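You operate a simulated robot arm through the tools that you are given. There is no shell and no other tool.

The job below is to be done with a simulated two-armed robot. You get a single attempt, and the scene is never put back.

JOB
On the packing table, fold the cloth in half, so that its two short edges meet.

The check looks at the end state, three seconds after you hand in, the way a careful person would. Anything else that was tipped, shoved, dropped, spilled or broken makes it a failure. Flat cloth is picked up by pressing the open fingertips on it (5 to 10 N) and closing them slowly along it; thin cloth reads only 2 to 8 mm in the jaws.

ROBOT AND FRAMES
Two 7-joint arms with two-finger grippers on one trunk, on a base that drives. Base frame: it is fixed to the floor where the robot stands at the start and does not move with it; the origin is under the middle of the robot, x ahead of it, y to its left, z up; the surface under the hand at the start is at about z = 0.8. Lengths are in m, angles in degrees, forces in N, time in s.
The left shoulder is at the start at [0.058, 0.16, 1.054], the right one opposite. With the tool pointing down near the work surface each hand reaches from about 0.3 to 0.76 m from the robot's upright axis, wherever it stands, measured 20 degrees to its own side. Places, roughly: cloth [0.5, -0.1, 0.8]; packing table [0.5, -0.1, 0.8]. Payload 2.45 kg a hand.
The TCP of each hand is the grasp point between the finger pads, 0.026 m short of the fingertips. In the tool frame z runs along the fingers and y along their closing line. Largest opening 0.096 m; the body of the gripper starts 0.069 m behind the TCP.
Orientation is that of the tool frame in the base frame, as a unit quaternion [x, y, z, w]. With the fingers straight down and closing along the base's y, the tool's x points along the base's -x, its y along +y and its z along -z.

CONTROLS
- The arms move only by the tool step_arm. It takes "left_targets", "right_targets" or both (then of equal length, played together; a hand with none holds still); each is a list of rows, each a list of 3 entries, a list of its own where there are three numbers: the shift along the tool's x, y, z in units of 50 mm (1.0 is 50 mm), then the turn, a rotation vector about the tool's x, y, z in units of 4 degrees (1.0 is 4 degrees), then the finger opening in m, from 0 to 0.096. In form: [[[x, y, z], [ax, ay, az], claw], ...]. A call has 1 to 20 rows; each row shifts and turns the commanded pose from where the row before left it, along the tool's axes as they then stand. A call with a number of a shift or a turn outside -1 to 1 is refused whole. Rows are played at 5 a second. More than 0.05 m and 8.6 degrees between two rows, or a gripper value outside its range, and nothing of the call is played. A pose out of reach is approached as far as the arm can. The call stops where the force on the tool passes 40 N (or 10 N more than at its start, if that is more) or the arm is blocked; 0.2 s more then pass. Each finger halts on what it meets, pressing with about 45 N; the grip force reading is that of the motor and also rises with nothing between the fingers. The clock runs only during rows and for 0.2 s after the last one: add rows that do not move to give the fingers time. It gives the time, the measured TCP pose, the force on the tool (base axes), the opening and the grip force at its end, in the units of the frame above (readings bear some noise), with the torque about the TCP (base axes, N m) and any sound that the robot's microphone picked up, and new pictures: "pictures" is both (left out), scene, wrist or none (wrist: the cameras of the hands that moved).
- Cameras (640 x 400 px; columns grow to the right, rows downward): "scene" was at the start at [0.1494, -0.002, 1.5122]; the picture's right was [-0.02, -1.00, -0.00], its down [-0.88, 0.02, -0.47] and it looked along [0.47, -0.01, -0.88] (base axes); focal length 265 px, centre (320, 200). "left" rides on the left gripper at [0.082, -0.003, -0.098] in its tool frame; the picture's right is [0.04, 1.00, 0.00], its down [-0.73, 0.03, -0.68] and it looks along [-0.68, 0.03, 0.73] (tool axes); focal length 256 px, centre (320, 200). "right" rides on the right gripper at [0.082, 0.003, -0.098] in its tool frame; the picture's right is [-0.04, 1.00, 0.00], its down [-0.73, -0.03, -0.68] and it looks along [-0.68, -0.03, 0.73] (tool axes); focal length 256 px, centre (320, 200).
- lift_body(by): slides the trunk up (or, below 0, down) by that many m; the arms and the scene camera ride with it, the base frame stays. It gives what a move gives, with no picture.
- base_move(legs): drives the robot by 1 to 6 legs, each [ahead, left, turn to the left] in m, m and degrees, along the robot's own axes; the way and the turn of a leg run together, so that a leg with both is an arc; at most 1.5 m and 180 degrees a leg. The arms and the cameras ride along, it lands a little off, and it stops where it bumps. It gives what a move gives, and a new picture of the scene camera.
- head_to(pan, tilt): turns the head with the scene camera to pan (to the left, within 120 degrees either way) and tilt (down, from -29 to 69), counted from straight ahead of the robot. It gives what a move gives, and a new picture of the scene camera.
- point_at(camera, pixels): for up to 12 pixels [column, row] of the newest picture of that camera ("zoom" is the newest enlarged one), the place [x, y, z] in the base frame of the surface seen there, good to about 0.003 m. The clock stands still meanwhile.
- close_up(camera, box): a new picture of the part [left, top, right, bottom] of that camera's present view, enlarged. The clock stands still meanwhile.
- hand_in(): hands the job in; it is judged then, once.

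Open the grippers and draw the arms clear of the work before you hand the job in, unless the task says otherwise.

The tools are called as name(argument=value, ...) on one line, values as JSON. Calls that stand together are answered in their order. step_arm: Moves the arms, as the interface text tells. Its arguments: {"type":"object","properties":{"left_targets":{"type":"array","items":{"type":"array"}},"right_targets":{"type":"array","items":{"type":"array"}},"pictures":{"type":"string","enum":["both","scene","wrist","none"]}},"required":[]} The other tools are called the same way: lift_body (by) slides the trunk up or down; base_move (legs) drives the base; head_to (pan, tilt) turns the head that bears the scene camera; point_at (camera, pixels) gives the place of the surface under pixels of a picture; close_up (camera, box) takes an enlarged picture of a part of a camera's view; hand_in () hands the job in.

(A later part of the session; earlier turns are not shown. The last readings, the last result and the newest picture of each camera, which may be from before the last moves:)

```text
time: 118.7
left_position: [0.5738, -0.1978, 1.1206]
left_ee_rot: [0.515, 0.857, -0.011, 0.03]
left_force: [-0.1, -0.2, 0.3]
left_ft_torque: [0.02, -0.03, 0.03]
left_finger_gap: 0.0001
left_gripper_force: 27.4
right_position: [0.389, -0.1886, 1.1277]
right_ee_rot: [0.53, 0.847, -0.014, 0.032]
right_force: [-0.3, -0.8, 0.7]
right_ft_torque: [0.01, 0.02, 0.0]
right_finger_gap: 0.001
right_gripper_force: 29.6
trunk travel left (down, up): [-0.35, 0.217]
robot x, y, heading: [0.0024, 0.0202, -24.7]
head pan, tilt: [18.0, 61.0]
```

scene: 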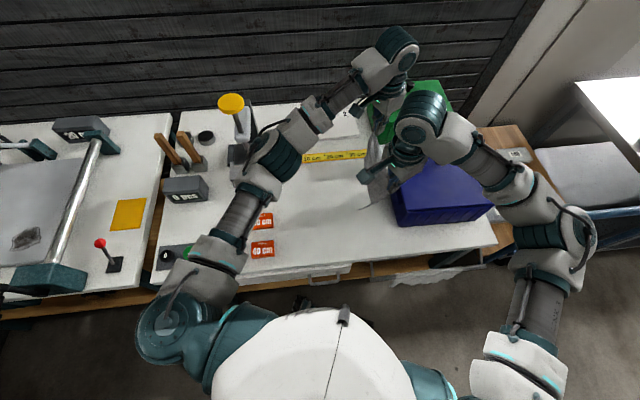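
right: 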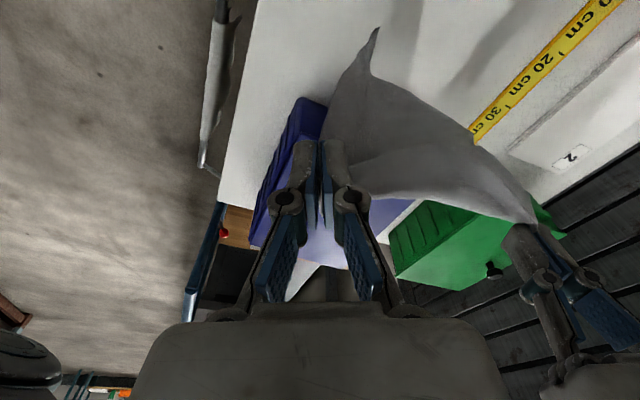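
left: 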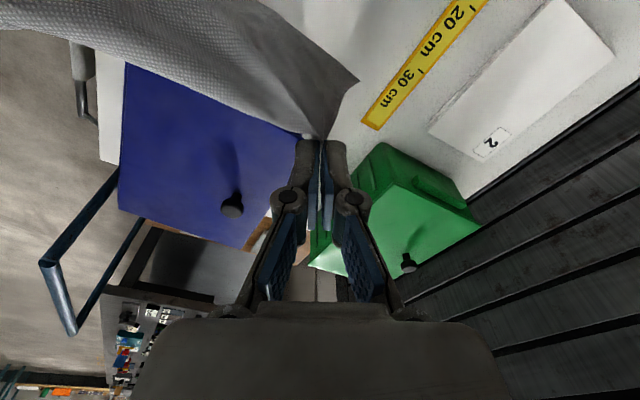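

The sheet hangs over the right side now. I start the slanted lay-down to the left again (left hand 3 cm lower since its side is shorter).

step_arm(left_targets=[[[0.12, 0.048, 0.55], [0, 0, 0], 0.0], [[0.12, 0.048, 0.55], [0, 0, 0], 0.0], [[0.12, 0.048, 0.55], [0, 0, 0], 0.0], [[0.236, 0.118, 0.22], [0, 0, 0], 0.0], [[0.236, 0.118, 0.22], [0, 0, 0], 0.0], [[0.236, 0.118, 0.22], [0, 0, 0], 0.0], [[0.236, 0.118, 0.22], [0, 0, 0], 0.0], [[0.236, 0.118, 0.22], [0, 0, 0], 0.0], [[0.236, 0.118, 0.22], [0, 0, 0], 0.0], [[0.236, 0.118, 0.22], [0, 0, 0], 0.0], [[0.236, 0.118, 0.22], [0, 0, 0], 0.0]], right_targets=[[[0.115, 0.044, 0.36], [0, 0, 0], 0.0], [[0.115, 0.044, 0.36], [0, 0, 0], 0.0], [[0.115, 0.044, 0.36], [0, 0, 0], 0.0], [[0.242, 0.11, 0.234], [0, 0, 0], 0.0], [[0.242, 0.11, 0.234], [0, 0, 0], 0.0], [[0.242, 0.11, 0.234], [0, 0, 0], 0.0], [[0.242, 0.11, 0.234], [0, 0, 0], 0.0], [[0.242, 0.11, 0.234], [0, 0, 0], 0.0], [[0.242, 0.11, 0.234], [0, 0, 0], 0.0], [[0.242, 0.11, 0.234], [0, 0, 0], 0.0], [[0.242, 0.11, 0.234], [0, 0, 0], 0.0]], pictures="both")

close_up(camera="right", box=[240, 0, 600, 250])

close_up(camera="scene", box=[290, 120, 450, 240])

```text
time: 121.2
left_position: [0.5782, -0.0691, 0.9445]
left_ee_rot: [0.513, 0.857, -0.013, 0.031]
left_force: [0.5, -0.4, 0.5]
left_ft_torque: [0.02, 0.01, -0.03]
left_finger_gap: 0.0005
left_gripper_force: 30.6
right_position: [0.3912, -0.0633, 0.9724]
right_ee_rot: [0.53, 0.847, -0.015, 0.035]
right_force: [-0.5, 0.3, 0.1]
right_ft_torque: [0.03, -0.03, 0.01]
right_finger_gap: 0.0005
right_gripper_force: 28.3
trunk travel left (down, up): [-0.35, 0.217]
robot x, y, heading: [0.0097, 0.0257, -24.5]
head pan, tilt: [18.0, 61.0]
stopped in row 11 (left hand): the arm was blocked; the commanded pose is now the measured one
```

scene: 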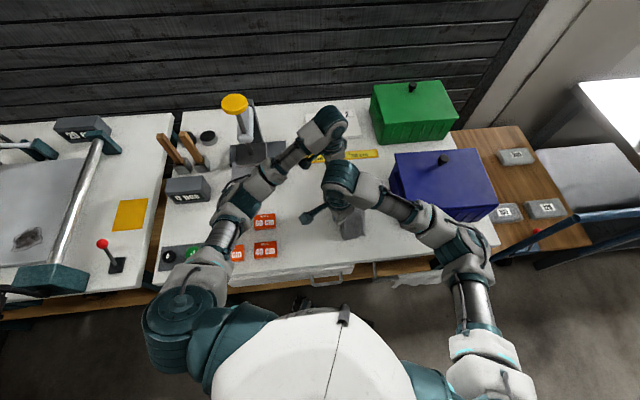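
right: 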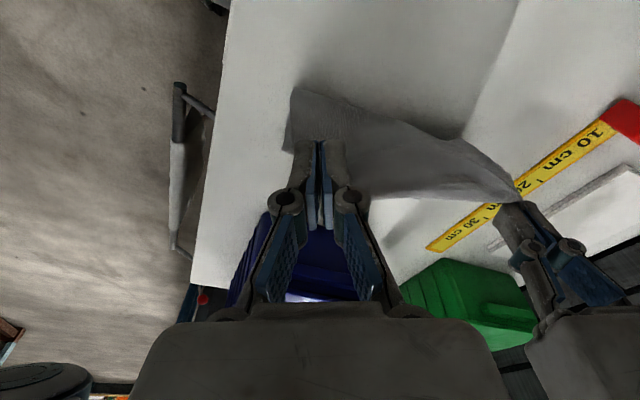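
left: 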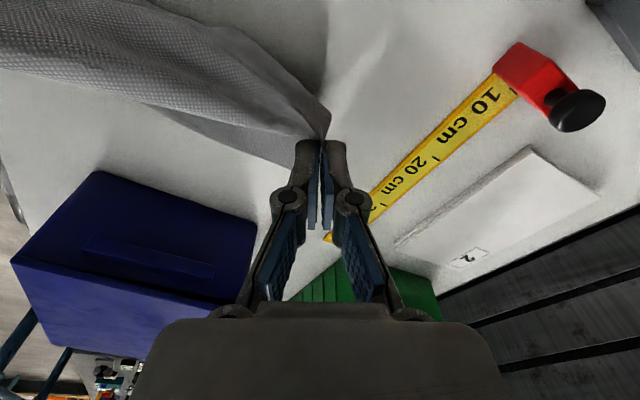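

```text
1.60 times, centred on (420, 125) of right
```

zoom: 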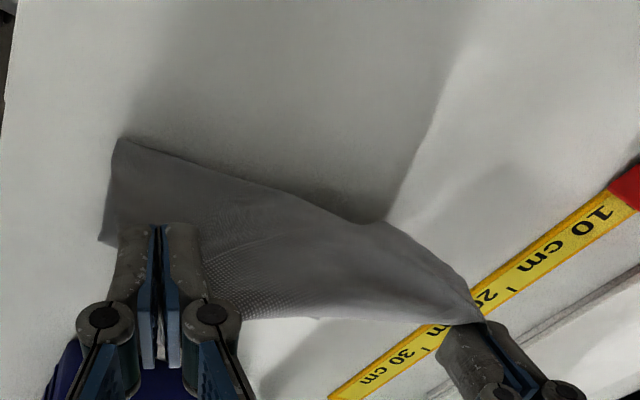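

```text
3.33 times, centred on (370, 180) of scene
```

zoom: 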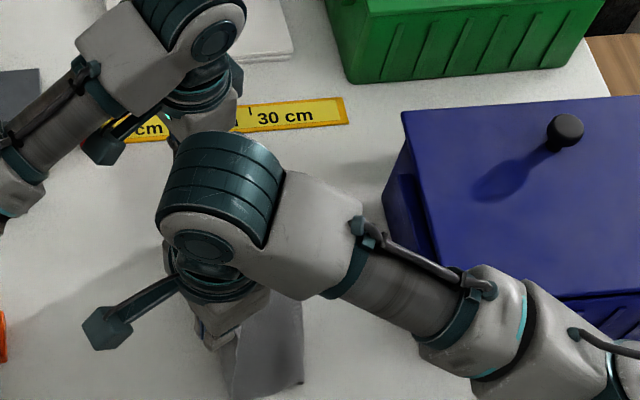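

Now the laid part extends properly to the right. I continue laying down to the left.

step_arm(left_targets=[[[0.214, 0.11, 0.178], [0, 0, 0], 0.0], [[0.214, 0.11, 0.178], [0, 0, 0], 0.0], [[0.214, 0.11, 0.178], [0, 0, 0], 0.0], [[0.214, 0.11, 0.178], [0, 0, 0], 0.0], [[0.214, 0.11, 0.178], [0, 0, 0], 0.0], [[0.214, 0.11, 0.178], [0, 0, 0], 0.0], [[0.214, 0.11, 0.178], [0, 0, 0], 0.0], [[0.214, 0.11, 0.178], [0, 0, 0], 0.0], [[0, 0, 0], [0, 0, 0], 0.0]], right_targets=[[[0.222, 0.102, 0.226], [0, 0, 0], 0.0], [[0.222, 0.102, 0.226], [0, 0, 0], 0.0], [[0.222, 0.102, 0.226], [0, 0, 0], 0.0], [[0.222, 0.102, 0.226], [0, 0, 0], 0.0], [[0.222, 0.102, 0.226], [0, 0, 0], 0.0], [[0.222, 0.102, 0.226], [0, 0, 0], 0.0], [[0.222, 0.102, 0.226], [0, 0, 0], 0.0], [[0.222, 0.102, 0.226], [0, 0, 0], 0.0], [[0, 0, 0], [0, 0, 0], 0.0]], pictures="both")

close_up(camera="right", box=[200, 20, 600, 300])

close_up(camera="left", box=[0, 0, 440, 290])

```text
time: 123.2
left_position: [0.5719, 0.01, 0.8729]
left_ee_rot: [0.514, 0.857, -0.005, 0.03]
left_force: [-0.4, -1.1, 0.7]
left_ft_torque: [0.1, -0.06, 0.02]
left_finger_gap: 0.0004
left_gripper_force: 28.3
right_position: [0.3855, 0.0159, 0.8762]
right_ee_rot: [0.53, 0.847, -0.01, 0.033]
right_force: [0.4, -0.2, -0.9]
right_ft_torque: [0.06, 0.05, -0.01]
right_finger_gap: 0.0016
right_gripper_force: 30.5
trunk travel left (down, up): [-0.35, 0.217]
robot x, y, heading: [0.0048, 0.0242, -24.8]
head pan, tilt: [18.0, 61.0]
```

scene: 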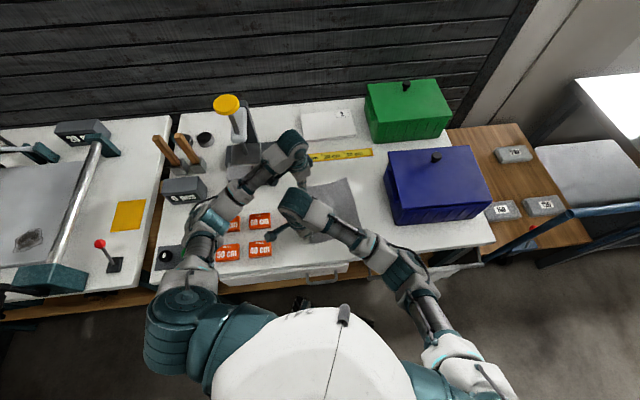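
right: 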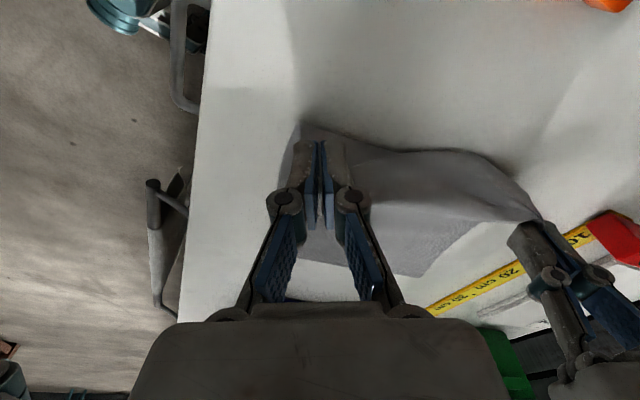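
left: 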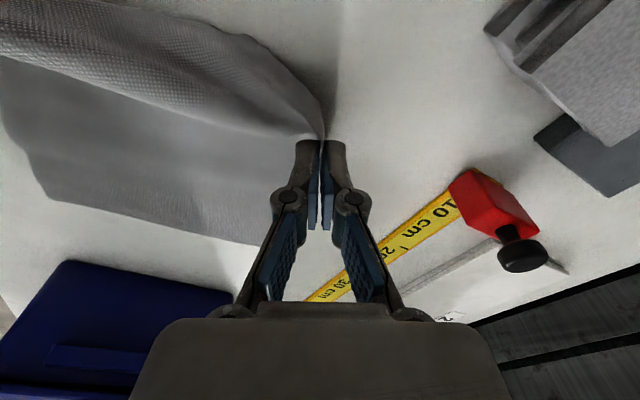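

```text
1.43 times, centred on (400, 160) of right
```

zoom: 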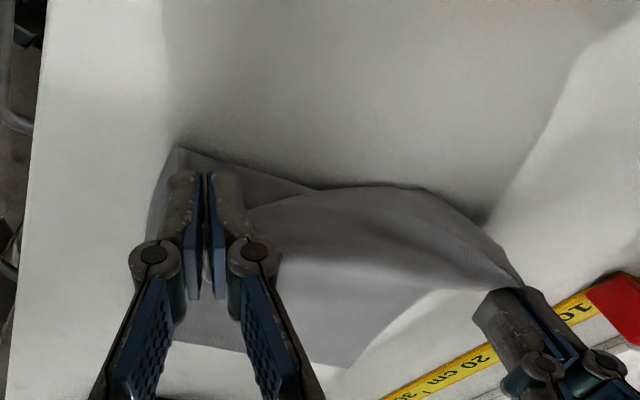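

```text
1.38 times, centred on (220, 145) of left
```

zoom: 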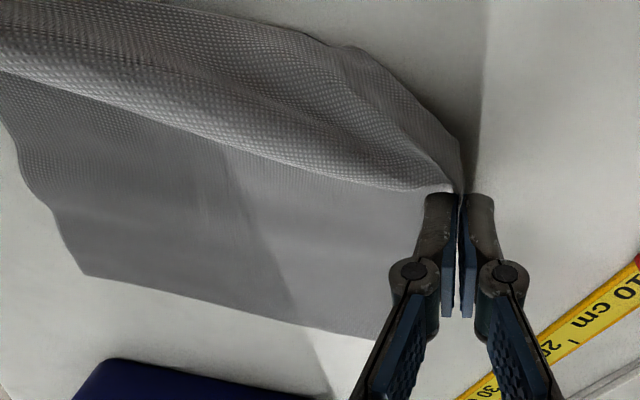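

The right half is lying nice and flat. I measure the right edge and the flap beyond the hands.

point_at(camera="left", pixels=[[54, 196], [243, 241], [150, 218], [20, 150], [260, 50], [320, 100], [200, 70], [100, 30]])

point_at(camera="right", pixels=[[302, 126], [400, 152], [470, 155], [380, 190], [430, 270], [520, 200]])

```text
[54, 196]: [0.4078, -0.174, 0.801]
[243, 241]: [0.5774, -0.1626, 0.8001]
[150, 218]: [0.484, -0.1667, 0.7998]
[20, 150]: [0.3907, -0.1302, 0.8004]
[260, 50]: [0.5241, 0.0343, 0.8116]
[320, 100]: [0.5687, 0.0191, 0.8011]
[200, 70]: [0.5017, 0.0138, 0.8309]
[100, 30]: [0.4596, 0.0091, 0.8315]
```

```text
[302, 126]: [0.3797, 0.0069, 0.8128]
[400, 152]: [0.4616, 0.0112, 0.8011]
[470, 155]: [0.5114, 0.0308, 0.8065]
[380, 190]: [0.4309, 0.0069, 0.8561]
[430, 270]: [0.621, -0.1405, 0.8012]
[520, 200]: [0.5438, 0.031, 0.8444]
```

The right part is flat with edge at y≈−0.17. I lower the hands close to the table, release both pinches and rise to see how the left strip lies.

step_arm(left_targets=[[[0.1, 0.05, 0.25], [0, 0, 0], 0.0], [[0.1, 0.05, 0.25], [0, 0, 0], 0.0], [[0.1, 0.05, 0.2], [0, 0, 0], 0.0], [[0, 0, 0], [0, 0, 0], 0.0], [[0, 0, 0], [0, 0, 0], 0.02], [[0, 0, 0], [0, 0, 0], 0.03], [[0, 0, 0], [0, 0, 0], 0.03], [[0, 0, -0.4], [0, 0, 0], 0.03], [[0, 0, -0.9], [0, 0, 0], 0.03], [[0, 0, -0.9], [0, 0, 0], 0.03], [[0, 0, -0.9], [0, 0, 0], 0.03]], right_targets=[[[0.1, 0.05, 0.25], [0, 0, 0], 0.0], [[0.1, 0.05, 0.25], [0, 0, 0], 0.0], [[0.1, 0.05, 0.26], [0, 0, 0], 0.0], [[0, 0, 0], [0, 0, 0], 0.0], [[0, 0, 0], [0, 0, 0], 0.02], [[0, 0, 0], [0, 0, 0], 0.03], [[0, 0, 0], [0, 0, 0], 0.03], [[0, 0, -0.4], [0, 0, 0], 0.03], [[0, 0, -0.9], [0, 0, 0], 0.03], [[0, 0, -0.9], [0, 0, 0], 0.03], [[0, 0, -0.9], [0, 0, 0], 0.03]], pictures="both")

close_up(camera="right", box=[200, 20, 600, 300])

close_up(camera="left", box=[0, 0, 440, 290])

```text
time: 125.7
left_position: [0.5702, 0.0476, 0.9877]
left_ee_rot: [0.514, 0.857, -0.011, 0.032]
left_force: [0.5, 0.6, -1.4]
left_ft_torque: [0.02, 0.0, 0.02]
left_finger_gap: 0.0301
left_gripper_force: 0.0
right_position: [0.387, 0.052, 0.9917]
right_ee_rot: [0.529, 0.848, -0.015, 0.034]
right_force: [-0.4, -0.3, 0.3]
right_ft_torque: [0.0, -0.04, 0.0]
right_finger_gap: 0.03
right_gripper_force: 0.0
trunk travel left (down, up): [-0.35, 0.217]
robot x, y, heading: [0.0055, 0.0272, -24.6]
head pan, tilt: [18.0, 61.0]
```

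scene: 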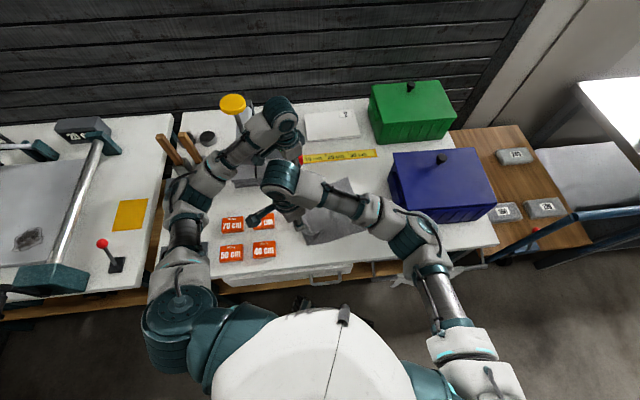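
right: 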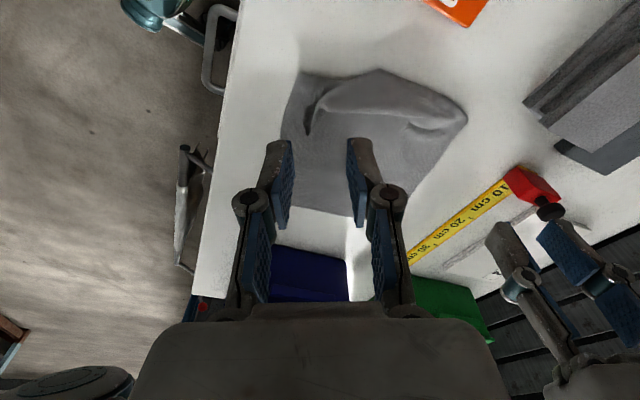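
left: 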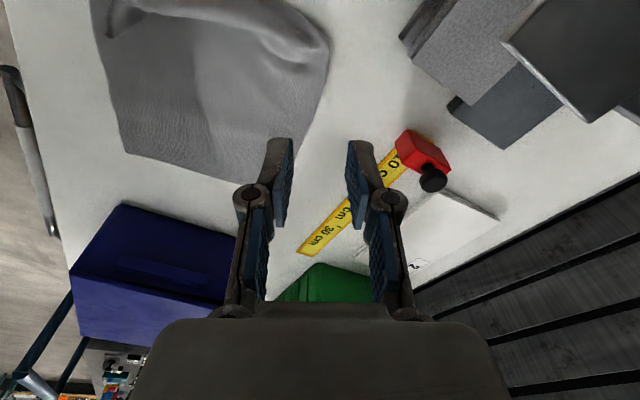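

```text
1.43 times, centred on (400, 160) of right
```

zoom: 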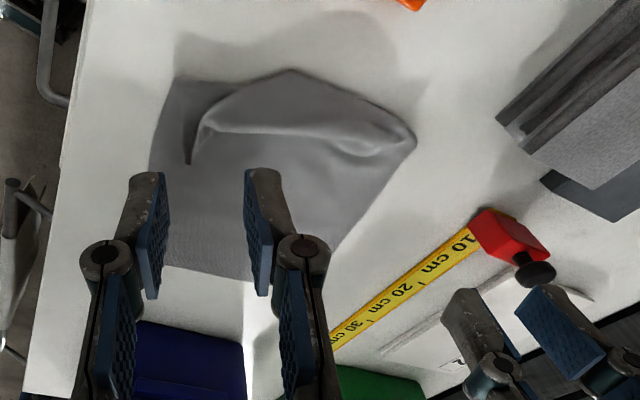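

```text
1.38 times, centred on (220, 145) of left
```

zoom: 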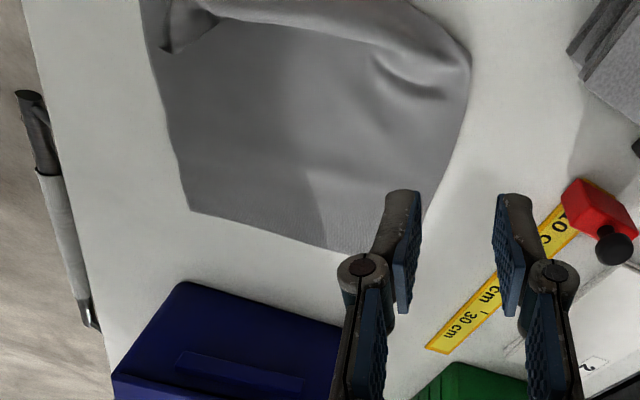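

The left strip is already folded over on top by ~6 cm. I move the hands aside for a clear scene view.

step_arm(left_targets=[[[0.3, 0.5, -0.6], [0, 0, 0], 0.03], [[0.3, 0.5, -0.6], [0, 0, 0], 0.03], [[0, 0, -0.3], [0, 0, 0], 0.03]], right_targets=[[[0, -0.9, -0.3], [0, 0, 0], 0.03], [[0, -0.9, -0.3], [0, 0, 0], 0.03], [[0, -0.9, -0.3], [0, 0, 0], 0.03]], pictures="both")

close_up(camera="scene", box=[250, 130, 430, 270])

```text
time: 126.5
left_position: [0.5993, 0.0988, 1.0618]
left_ee_rot: [0.513, 0.858, -0.012, 0.031]
left_force: [-0.8, 0.0, 0.3]
left_ft_torque: [0.01, -0.03, 0.01]
left_finger_gap: 0.0302
left_gripper_force: 0.0
right_position: [0.2676, -0.0034, 1.0375]
right_ee_rot: [0.53, 0.847, -0.015, 0.034]
right_force: [0.4, 0.3, 0.6]
right_ft_torque: [0.01, -0.03, 0.02]
right_finger_gap: 0.0302
right_gripper_force: 0.2
trunk travel left (down, up): [-0.35, 0.217]
robot x, y, heading: [0.0062, 0.0254, -24.2]
head pan, tilt: [18.0, 61.0]
```

scene: 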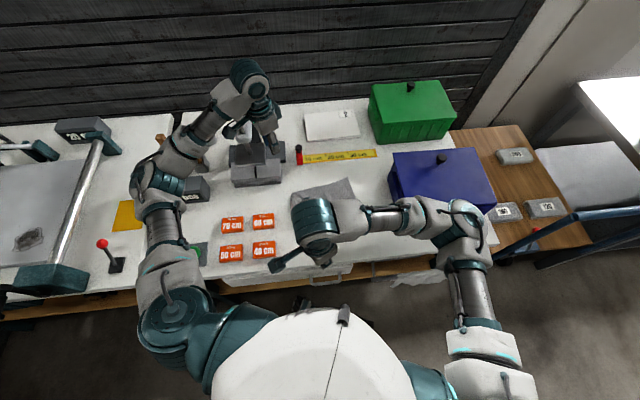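
right: 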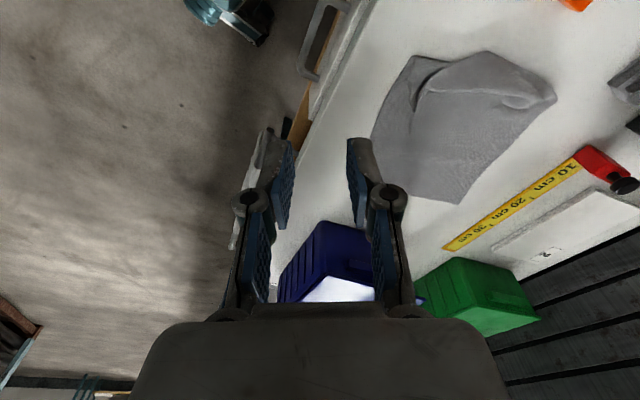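
left: 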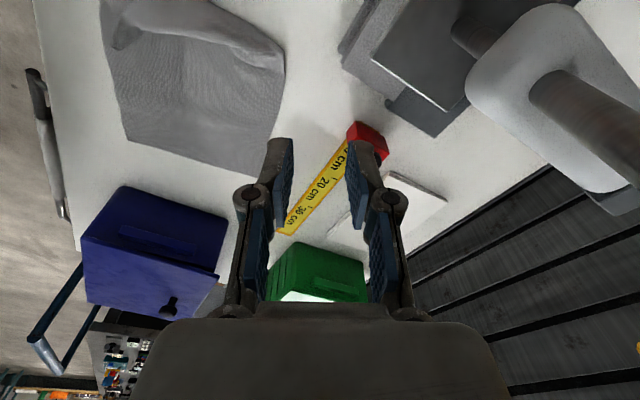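

```text
2.86 times, centred on (340, 200) of scene
```

zoom: 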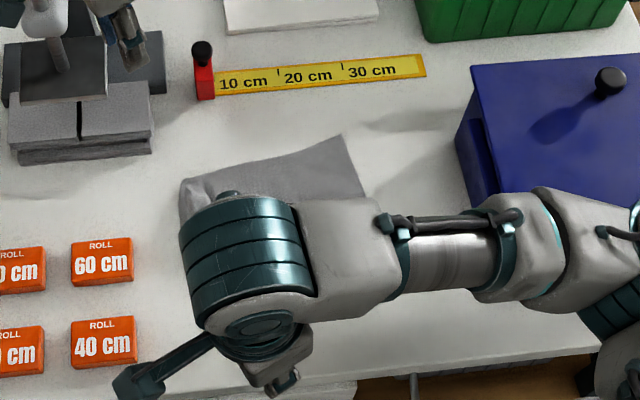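

The right arm still blocks the scene view; I move it further right and the left one away from the press.

step_arm(left_targets=[[[-0.3, -0.5, -0.6], [0, 0, 0], 0.03], [[0.7, -0.5, -0.4], [0, 0, 0], 0.03], [[0.9, -0.3, 0], [0, 0, 0], 0.03], [[0.9, -0.3, 0], [0, 0, 0], 0.03]], right_targets=[[[-0.9, -0.3, -0.3], [0, 0, 0], 0.03], [[-0.9, -0.3, -0.3], [0, 0, 0], 0.03], [[-0.9, -0.3, 0], [0, 0, 0], 0.03], [[-0.9, -0.3, 0], [0, 0, 0], 0.03]], pictures="scene")

close_up(camera="scene", box=[250, 130, 430, 270])

```text
time: 127.5
left_position: [0.4737, 0.1673, 1.1018]
left_ee_rot: [0.514, 0.857, -0.013, 0.031]
left_force: [-0.3, -0.1, 0.6]
left_ft_torque: [0.0, -0.02, 0.01]
left_finger_gap: 0.0296
left_gripper_force: 0.1
right_position: [0.2874, -0.1926, 1.0773]
right_ee_rot: [0.528, 0.848, -0.015, 0.035]
right_force: [0.4, 0.6, 0.4]
right_ft_torque: [-0.01, 0.03, 0.0]
right_finger_gap: 0.03
right_gripper_force: 0.0
trunk travel left (down, up): [-0.35, 0.217]
robot x, y, heading: [0.0105, 0.0253, -24.7]
head pan, tilt: [18.0, 61.0]
```

scene: 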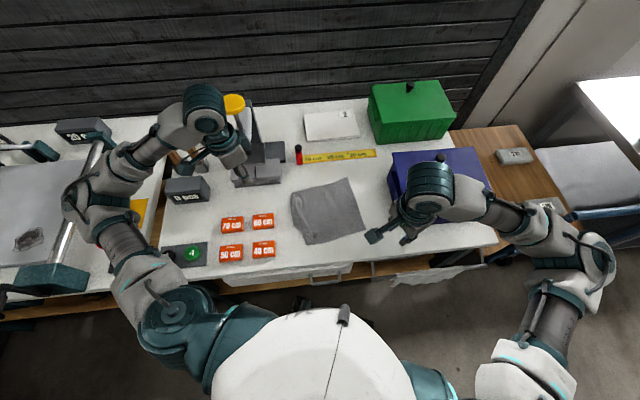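

```text
2.86 times, centred on (340, 200) of scene
```

zoom: 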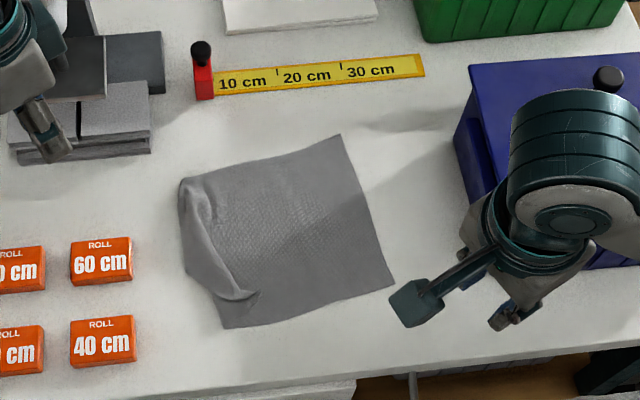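

Clear view now: the cloth is flat with a narrow strip on the left turned over. I measure its outline.

point_at(camera="zoom", pixels=[[339, 136], [392, 284], [226, 325], [181, 182], [186, 262], [218, 300], [256, 294], [210, 240], [192, 185], [215, 180], [240, 298], [180, 215]])

close_up(camera="scene", box=[280, 170, 380, 250])

```text
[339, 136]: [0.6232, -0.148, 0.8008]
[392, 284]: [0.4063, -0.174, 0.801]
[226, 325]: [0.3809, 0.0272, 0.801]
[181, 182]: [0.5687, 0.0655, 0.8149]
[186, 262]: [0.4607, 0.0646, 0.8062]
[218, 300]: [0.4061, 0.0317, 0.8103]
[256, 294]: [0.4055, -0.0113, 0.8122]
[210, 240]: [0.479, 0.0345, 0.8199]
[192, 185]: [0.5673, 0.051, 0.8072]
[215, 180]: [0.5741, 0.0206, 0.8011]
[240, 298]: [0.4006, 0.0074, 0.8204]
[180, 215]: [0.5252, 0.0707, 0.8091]
```

```text
5.00 times, centred on (330, 210) of scene
```

zoom: 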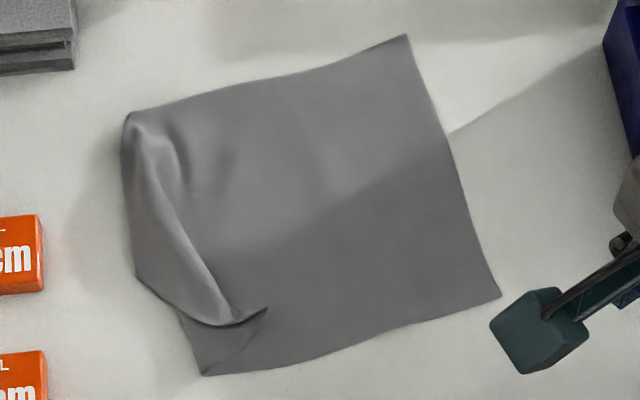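

The left strip is turned over with the near-left corner tip lying on top at (0.405,−0.011) – already flipped, which suits the fold. I bring the left hand over the far end of the strip to look closely.

step_arm(left_targets=[[[-0.75, 0.01, 0.4], [0, 0, 0], 0.03], [[-0.75, 0.01, 0.4], [0, 0, 0], 0.03], [[-0.75, 0.01, 0.4], [0, 0, 0], 0.03], [[-0.75, 0.01, 0.4], [0, 0, 0], 0.03], [[0, 0, 0], [0, 0, 0], 0.03]], pictures="wrist")

close_up(camera="left", box=[60, 0, 400, 200])

```text
time: 128.7
left_position: [0.5492, 0.0251, 1.0288]
left_ee_rot: [0.513, 0.857, -0.01, 0.032]
left_force: [0.2, -0.2, -0.2]
left_ft_torque: [0.04, -0.01, 0.02]
left_finger_gap: 0.03
left_gripper_force: 0.0
right_position: [0.2884, -0.1924, 1.0761]
right_ee_rot: [0.529, 0.848, -0.014, 0.034]
right_force: [-0.4, -0.1, -0.1]
right_ft_torque: [-0.01, -0.01, -0.02]
right_finger_gap: 0.0297
right_gripper_force: 0.1
trunk travel left (down, up): [-0.35, 0.217]
robot x, y, heading: [0.0062, 0.0282, -24.9]
head pan, tilt: [18.0, 61.0]
```

left: 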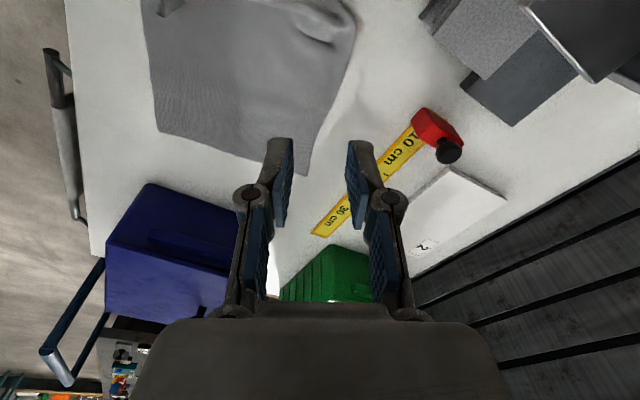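

```text
1.88 times, centred on (230, 100) of left
```

zoom: 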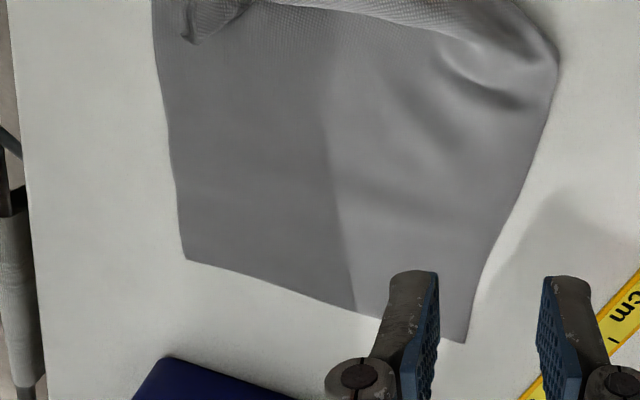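

I back the left hand off to the left a bit to view the strip's far end better.

step_arm(left_targets=[[[0.8, -0.3, 0], [0, 0, 0], 0.03], [[0.8, -0.3, 0.2], [0, 0, 0], 0.03], [[0, 0, 0.6], [0, 0, 0], 0.03], [[0, 0, 0], [0, 0, 0], 0.03]], pictures="wrist")

close_up(camera="left", box=[120, 20, 440, 220])

```text
time: 129.7
left_position: [0.4905, 0.0786, 0.9869]
left_ee_rot: [0.515, 0.857, -0.011, 0.032]
left_force: [0.4, -0.4, 0.2]
left_ft_torque: [-0.01, -0.01, 0.02]
left_finger_gap: 0.0299
left_gripper_force: 0.1
right_position: [0.2876, -0.194, 1.0754]
right_ee_rot: [0.53, 0.847, -0.014, 0.034]
right_force: [0.2, -0.5, 0.1]
right_ft_torque: [0.02, -0.05, -0.01]
right_finger_gap: 0.0301
right_gripper_force: 0.2
trunk travel left (down, up): [-0.35, 0.217]
robot x, y, heading: [0.0093, 0.0246, -24.7]
head pan, tilt: [18.0, 61.0]
```

left: 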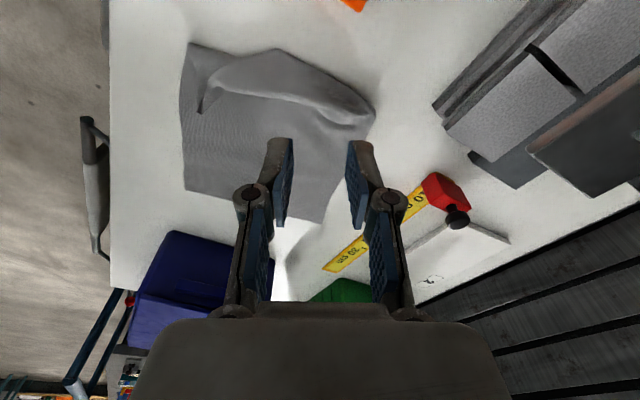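

```text
2.00 times, centred on (280, 120) of left
```

zoom: 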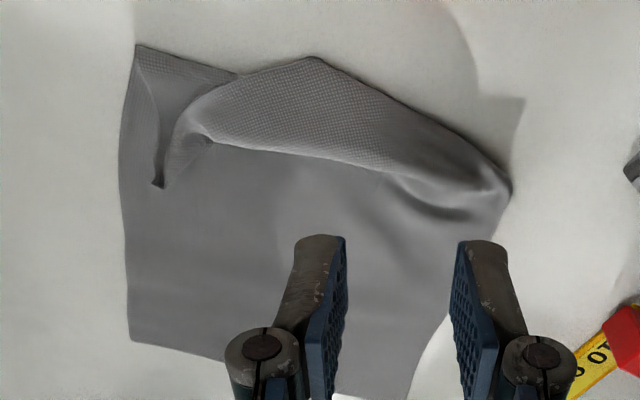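

Now the strip is clear: left edge lies on top from the near tip (158,185) to around (465,212) in this zoom. I measure along it.

point_at(camera="zoom", pixels=[[158, 184], [180, 150], [205, 138], [300, 152], [385, 172], [430, 195], [465, 212], [490, 205], [508, 190], [310, 60], [238, 78], [450, 180]])

close_up(camera="left", box=[290, 70, 400, 150])

```text
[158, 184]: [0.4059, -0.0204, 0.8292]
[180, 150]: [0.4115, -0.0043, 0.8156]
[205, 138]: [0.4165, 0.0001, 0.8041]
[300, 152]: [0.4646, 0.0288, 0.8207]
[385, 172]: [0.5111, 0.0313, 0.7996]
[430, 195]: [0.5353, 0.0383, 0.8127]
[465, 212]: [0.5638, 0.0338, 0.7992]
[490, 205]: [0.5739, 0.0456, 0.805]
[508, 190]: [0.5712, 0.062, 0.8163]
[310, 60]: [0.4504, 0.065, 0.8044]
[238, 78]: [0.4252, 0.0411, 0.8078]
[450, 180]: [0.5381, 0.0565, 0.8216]
```

```text
5.00 times, centred on (345, 110) of left
```

zoom: 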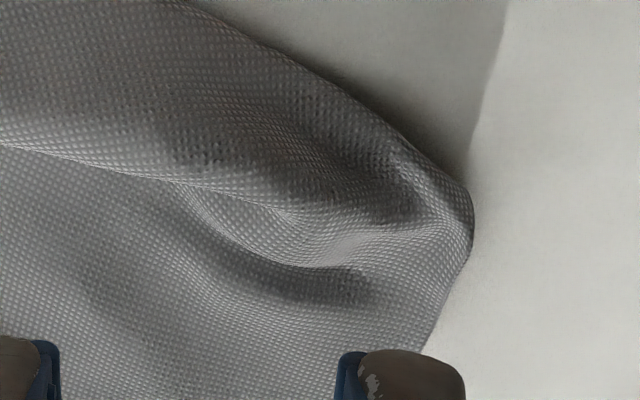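

The far-left corner is tucked in, but the right edge is flat and free. So I'll grip the two right corners instead, lift the cloth so it hangs and unfolds, and lay it down folding right edge onto left edge. Moving both hands above the right corners.

step_arm(left_targets=[[[-0.813, -0.034, 0.2], [0, 0, 0], 0.024], [[-0.813, -0.034, 0.2], [0, 0, 0], 0.024], [[-0.813, -0.034, 0.3], [0, 0, 0], 0.024], [[-0.813, -0.034, 0.4], [0, 0, 0], 0.024], [[-0.813, -0.034, 0.4], [0, 0, 0], 0.024], [[-0.813, -0.034, 0.4], [0, 0, 0], 0.024], [[0, 0, 0], [0, 0, 0], 0.024], [[0, 0, 0], [0, 0, 0], 0.024]], right_targets=[[[-0.08, 0.46, 0.59], [0, 0, 0], 0.024], [[-0.08, 0.46, 0.59], [0, 0, 0], 0.024], [[-0.08, 0.46, 0.59], [0, 0, 0], 0.024], [[-0.08, 0.46, 0.59], [0, 0, 0], 0.024], [[-0.08, 0.46, 0.59], [0, 0, 0], 0.024], [[-0.08, 0.46, 0.55], [0, 0, 0], 0.024], [[0, 0, 0], [0, 0, 0], 0.024], [[0, 0, 0], [0, 0, 0], 0.024]], pictures="both")

```text
time: 131.4
left_position: [0.5981, -0.1471, 0.9093]
left_ee_rot: [0.514, 0.857, -0.011, 0.03]
left_force: [-0.2, -0.1, -0.8]
left_ft_torque: [0.01, -0.02, -0.01]
left_finger_gap: 0.0239
left_gripper_force: 0.1
right_position: [0.4296, -0.1624, 0.9065]
right_ee_rot: [0.53, 0.847, -0.015, 0.033]
right_force: [0.1, -0.6, -0.2]
right_ft_torque: [-0.01, -0.03, 0.02]
right_finger_gap: 0.0242
right_gripper_force: 0.1
trunk travel left (down, up): [-0.35, 0.217]
robot x, y, heading: [0.0066, 0.0276, -24.8]
head pan, tilt: [18.0, 61.0]
```

scene: 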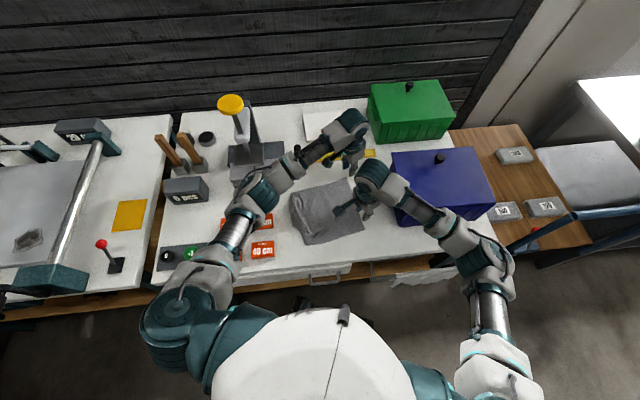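
right: 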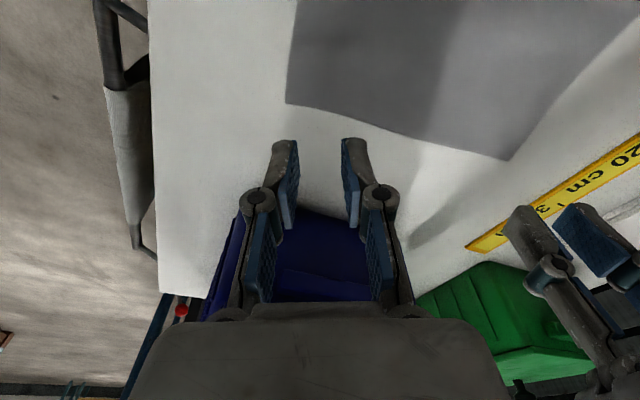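
left: 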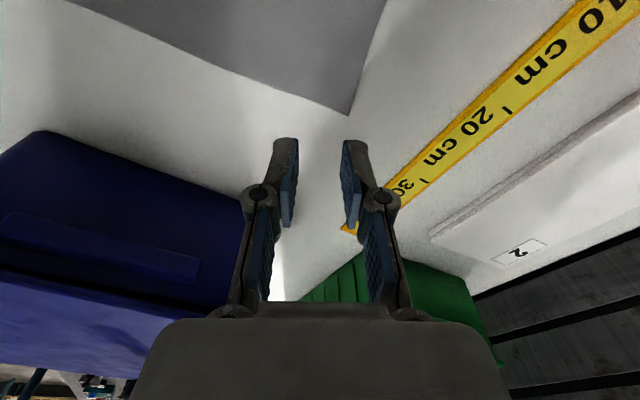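

Both hands are in place; I first square up the tools (they lean ~4° about tool y) and lower to 0.85.

step_arm(left_targets=[[[0, 0, 0.3], [0.17, 0.9, 0], 0.022], [[0, 0, 0.5], [0, 0, 0], 0.022], [[0, 0, 0.4], [0, 0, 0], 0.022], [[0, 0, 0], [0, 0, 0], 0.022], [[0, 0, 0], [0, 0, 0], 0.022]], right_targets=[[[0, 0, 0.3], [0, 1.0, 0], 0.022], [[0, 0, 0.5], [0, 0, 0], 0.022], [[0, 0, 0.35], [0, 0, 0], 0.022], [[0, 0, 0], [0, 0, 0], 0.022], [[0, 0, 0], [0, 0, 0], 0.022]], pictures="none")

close_up(camera="right", box=[200, 60, 440, 210])

close_up(camera="left", box=[200, 60, 440, 210])

```text
time: 132.7
left_position: [0.599, -0.1459, 0.8485]
left_ee_rot: [0.514, 0.858, 0.0, 0.0]
left_force: [-0.1, -0.6, 0.6]
left_ft_torque: [0.01, -0.02, -0.02]
left_finger_gap: 0.0222
left_gripper_force: 0.1
right_position: [0.4314, -0.1648, 0.8492]
right_ee_rot: [0.529, 0.849, 0.005, 0.005]
right_force: [0.0, -0.1, 0.2]
right_ft_torque: [0.0, -0.02, -0.04]
right_finger_gap: 0.0222
right_gripper_force: 0.0
trunk travel left (down, up): [-0.35, 0.217]
robot x, y, heading: [0.0087, 0.0236, -24.6]
head pan, tilt: [18.0, 61.0]
```

```text
2.67 times, centred on (320, 135) of right
```

zoom: 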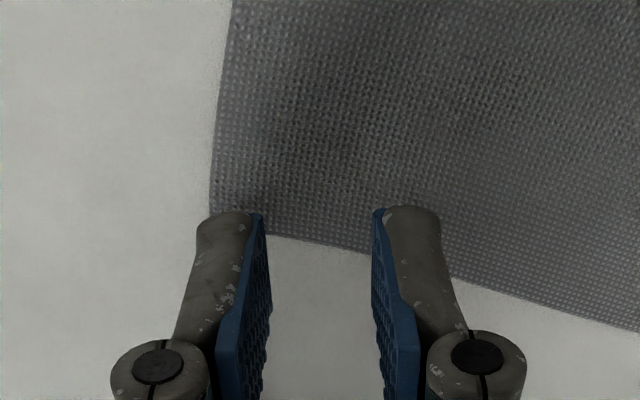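

```text
2.67 times, centred on (320, 135) of left
```

zoom: 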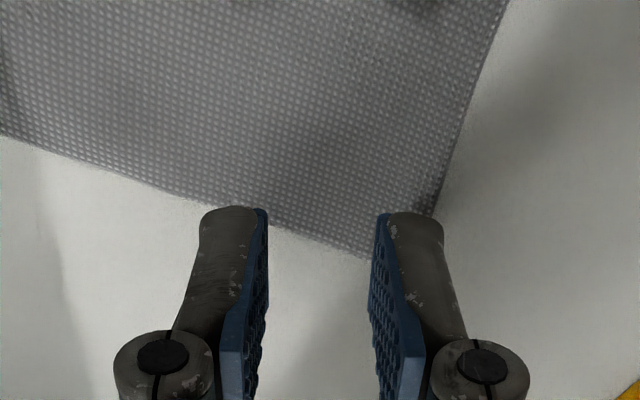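

Tools are vertical now. Right overlap is good (edge 9 mm outside centre); I shift 5 mm outwards on the right and 6 mm inward on the left, then descend to near contact.

step_arm(left_targets=[[[-0.08, -0.12, 0.1], [0, 0, 0], 0.022], [[0, 0, 0.2], [0, 0, 0], 0.022], [[0, 0, 0.1], [0, 0, 0], 0.022], [[0, 0, 0], [0, 0, 0], 0.022], [[0, 0, 0], [0, 0, 0], 0.022]], right_targets=[[[-0.1, 0, 0.1], [0, 0, 0], 0.022], [[0, 0, 0.2], [0, 0, 0], 0.022], [[0, 0, 0.1], [0, 0, 0], 0.022], [[0, 0, 0], [0, 0, 0], 0.022], [[0, 0, 0], [0, 0, 0], 0.022]], pictures="none")

close_up(camera="right", box=[200, 60, 440, 210])

close_up(camera="left", box=[200, 60, 440, 210])

```text
time: 133.8
left_position: [0.597, -0.1534, 0.8275]
left_ee_rot: [0.513, 0.858, 0.0, 0.0]
left_force: [0.2, -0.6, 1.3]
left_ft_torque: [0.0, -0.02, 0.02]
left_finger_gap: 0.0218
left_gripper_force: 0.2
right_position: [0.4339, -0.1701, 0.8274]
right_ee_rot: [0.53, 0.848, 0.005, 0.005]
right_force: [-0.4, -0.9, -0.5]
right_ft_torque: [-0.01, 0.03, -0.01]
right_finger_gap: 0.022
right_gripper_force: 0.1
trunk travel left (down, up): [-0.35, 0.217]
robot x, y, heading: [0.0066, 0.0266, -24.7]
head pan, tilt: [18.0, 61.0]
```

```text
2.67 times, centred on (320, 135) of right
```

zoom: 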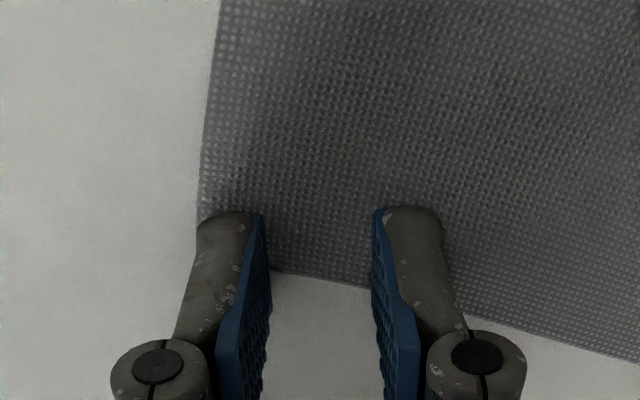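

```text
2.67 times, centred on (320, 135) of left
```

zoom: 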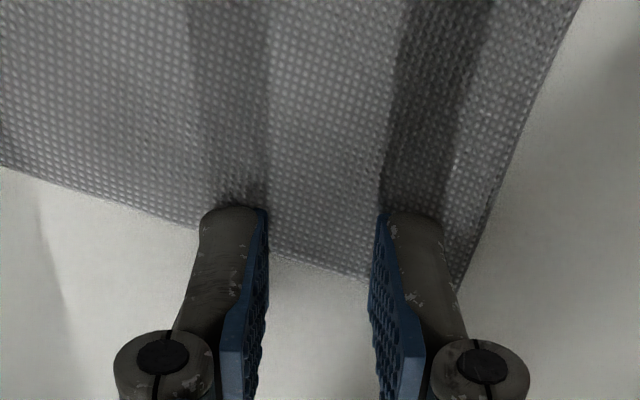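

Both straddle the right edge well (tip centre ≈ zoom row 259, edge at 280/265). Press both gently.

step_arm(left_targets=[[[0, 0, 0.025], [0, 0, 0], 0.022], [[0, 0, 0], [0, 0, 0], 0.022]], right_targets=[[[0, 0, 0.035], [0, 0, 0], 0.022], [[0, 0, 0], [0, 0, 0], 0.022]], pictures="none")

```text
time: 134.4
left_position: [0.595, -0.1517, 0.8279]
left_ee_rot: [0.514, 0.858, 0.0, 0.002]
left_force: [0.6, -0.2, 5.8]
left_ft_torque: [0.01, 0.0, 0.0]
left_finger_gap: 0.0221
left_gripper_force: 0.1
right_position: [0.4332, -0.1699, 0.8284]
right_ee_rot: [0.53, 0.848, 0.004, 0.006]
right_force: [0.7, -1.1, 6.7]
right_ft_torque: [-0.09, 0.12, 0.01]
right_finger_gap: 0.0219
right_gripper_force: 0.0
trunk travel left (down, up): [-0.35, 0.217]
robot x, y, heading: [0.006, 0.0285, -24.8]
head pan, tilt: [18.0, 61.0]
```

5.8 N and 6.7 N – good. I close both grippers slowly.

step_arm(left_targets=[[[0, 0, 0], [0, 0, 0], 0.019], [[0, 0, 0], [0, 0, 0], 0.016], [[0, 0, 0], [0, 0, 0], 0.013], [[0, 0, 0], [0, 0, 0], 0.01], [[0, 0, 0], [0, 0, 0], 0.007], [[0, 0, 0], [0, 0, 0], 0.004], [[0, 0, 0], [0, 0, 0], 0.001], [[0, 0, 0], [0, 0, 0], 0.0], [[0, 0, 0], [0, 0, 0], 0.0]], right_targets=[[[0, 0, 0], [0, 0, 0], 0.019], [[0, 0, 0], [0, 0, 0], 0.016], [[0, 0, 0], [0, 0, 0], 0.013], [[0, 0, 0], [0, 0, 0], 0.01], [[0, 0, 0], [0, 0, 0], 0.007], [[0, 0, 0], [0, 0, 0], 0.004], [[0, 0, 0], [0, 0, 0], 0.001], [[0, 0, 0], [0, 0, 0], 0.0], [[0, 0, 0], [0, 0, 0], 0.0]], pictures="none")

close_up(camera="right", box=[200, 60, 440, 210])

close_up(camera="left", box=[200, 60, 440, 210])

```text
time: 136.4
left_position: [0.5961, -0.1526, 0.8262]
left_ee_rot: [0.513, 0.858, 0.0, 0.001]
left_force: [-2.1, 0.0, 12.7]
left_ft_torque: [0.1, -0.11, 0.0]
left_finger_gap: 0.0023
left_gripper_force: 35.2
right_position: [0.4323, -0.1686, 0.8257]
right_ee_rot: [0.529, 0.848, 0.004, 0.005]
right_force: [1.1, -0.8, -0.7]
right_ft_torque: [0.04, 0.03, -0.04]
right_finger_gap: 0.0
right_gripper_force: 28.4
trunk travel left (down, up): [-0.35, 0.217]
robot x, y, heading: [0.0039, 0.0272, -24.5]
head pan, tilt: [18.0, 61.0]
```

```text
2.67 times, centred on (320, 135) of right
```

zoom: 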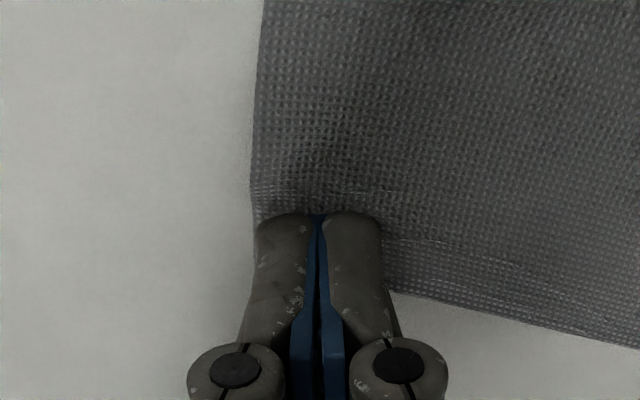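

```text
2.67 times, centred on (320, 135) of left
```

zoom: 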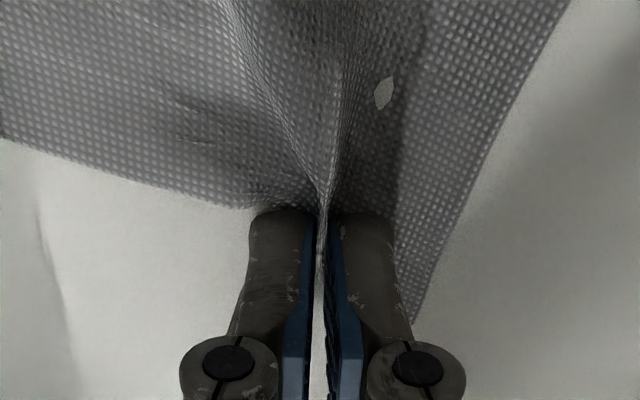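

Left has a good pinch, but the right fingers slid over the cloth without gathering it (gap 0). I relieve the left by 4 mm, lift and reopen the right, shift it 7 mm inward and press a little harder.

step_arm(left_targets=[[[0, 0, -0.08], [0, 0, 0], 0.0], [[0, 0, 0], [0, 0, 0], 0.0], [[0, 0, 0], [0, 0, 0], 0.0], [[0, 0, 0], [0, 0, 0], 0.0], [[0, 0, 0], [0, 0, 0], 0.0], [[0, 0, 0], [0, 0, 0], 0.0]], right_targets=[[[0, 0, -0.25], [0, 0, 0], 0.0], [[0, 0.14, 0], [0, 0, 0], 0.024], [[0, 0, 0], [0, 0, 0], 0.024], [[0, 0, 0.2], [0, 0, 0], 0.024], [[0, 0, 0.05], [0, 0, 0], 0.024], [[0, 0, 0], [0, 0, 0], 0.024]], pictures="none")

close_up(camera="right", box=[200, 60, 440, 210])

```text
time: 137.8
left_position: [0.596, -0.1518, 0.8327]
left_ee_rot: [0.513, 0.858, 0.0, 0.001]
left_force: [-0.6, 0.2, 0.5]
left_ft_torque: [-0.01, 0.01, 0.04]
left_finger_gap: 0.0013
left_gripper_force: 28.6
right_position: [0.4391, -0.1645, 0.8258]
right_ee_rot: [0.529, 0.848, 0.005, 0.005]
right_force: [-0.7, 0.0, 12.1]
right_ft_torque: [-0.11, 0.25, 0.02]
right_finger_gap: 0.0247
right_gripper_force: 0.8
trunk travel left (down, up): [-0.35, 0.217]
robot x, y, heading: [0.0063, 0.0229, -24.6]
head pan, tilt: [18.0, 61.0]
```

```text
2.67 times, centred on (320, 135) of right
```

zoom: 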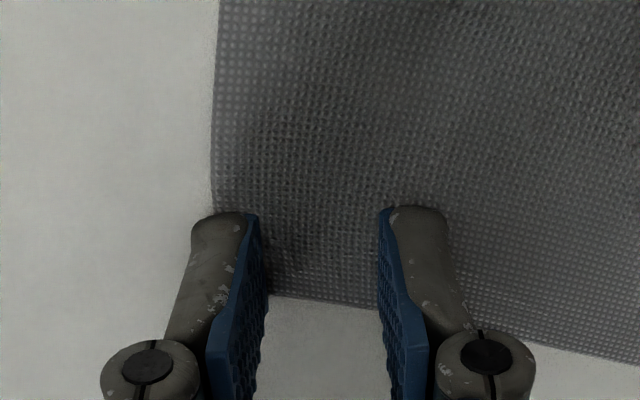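

12 N now, edge well inside. I close the right fingers slowly.

step_arm(right_targets=[[[0, 0, 0], [0, 0, 0], 0.021], [[0, 0, 0], [0, 0, 0], 0.018], [[0, 0, 0], [0, 0, 0], 0.015], [[0, 0, 0], [0, 0, 0], 0.012], [[0, 0, 0], [0, 0, 0], 0.009], [[0, 0, 0], [0, 0, 0], 0.006], [[0, 0, 0], [0, 0, 0], 0.003], [[0, 0, 0], [0, 0, 0], 0.0], [[0, 0, 0], [0, 0, 0], 0.0], [[0, 0, 0], [0, 0, 0], 0.0]], pictures="none")

close_up(camera="right", box=[200, 60, 440, 210])

```text
time: 140.1
left_position: [0.5966, -0.1529, 0.8315]
left_ee_rot: [0.514, 0.858, 0.0, 0.001]
left_force: [0.5, -0.6, -1.1]
left_ft_torque: [0.01, 0.0, 0.0]
left_finger_gap: 0.0053
left_gripper_force: 36.0
right_position: [0.4392, -0.1635, 0.8262]
right_ee_rot: [0.529, 0.849, 0.004, 0.003]
right_force: [1.8, 2.4, 13.8]
right_ft_torque: [-0.14, 0.24, 0.0]
right_finger_gap: 0.0031
right_gripper_force: 36.4
trunk travel left (down, up): [-0.35, 0.217]
robot x, y, heading: [0.0032, 0.0262, -24.8]
head pan, tilt: [18.0, 61.0]
```

```text
2.67 times, centred on (320, 135) of right
```

zoom: 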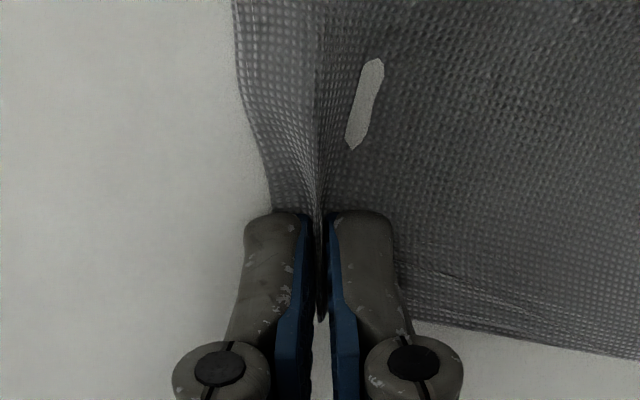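

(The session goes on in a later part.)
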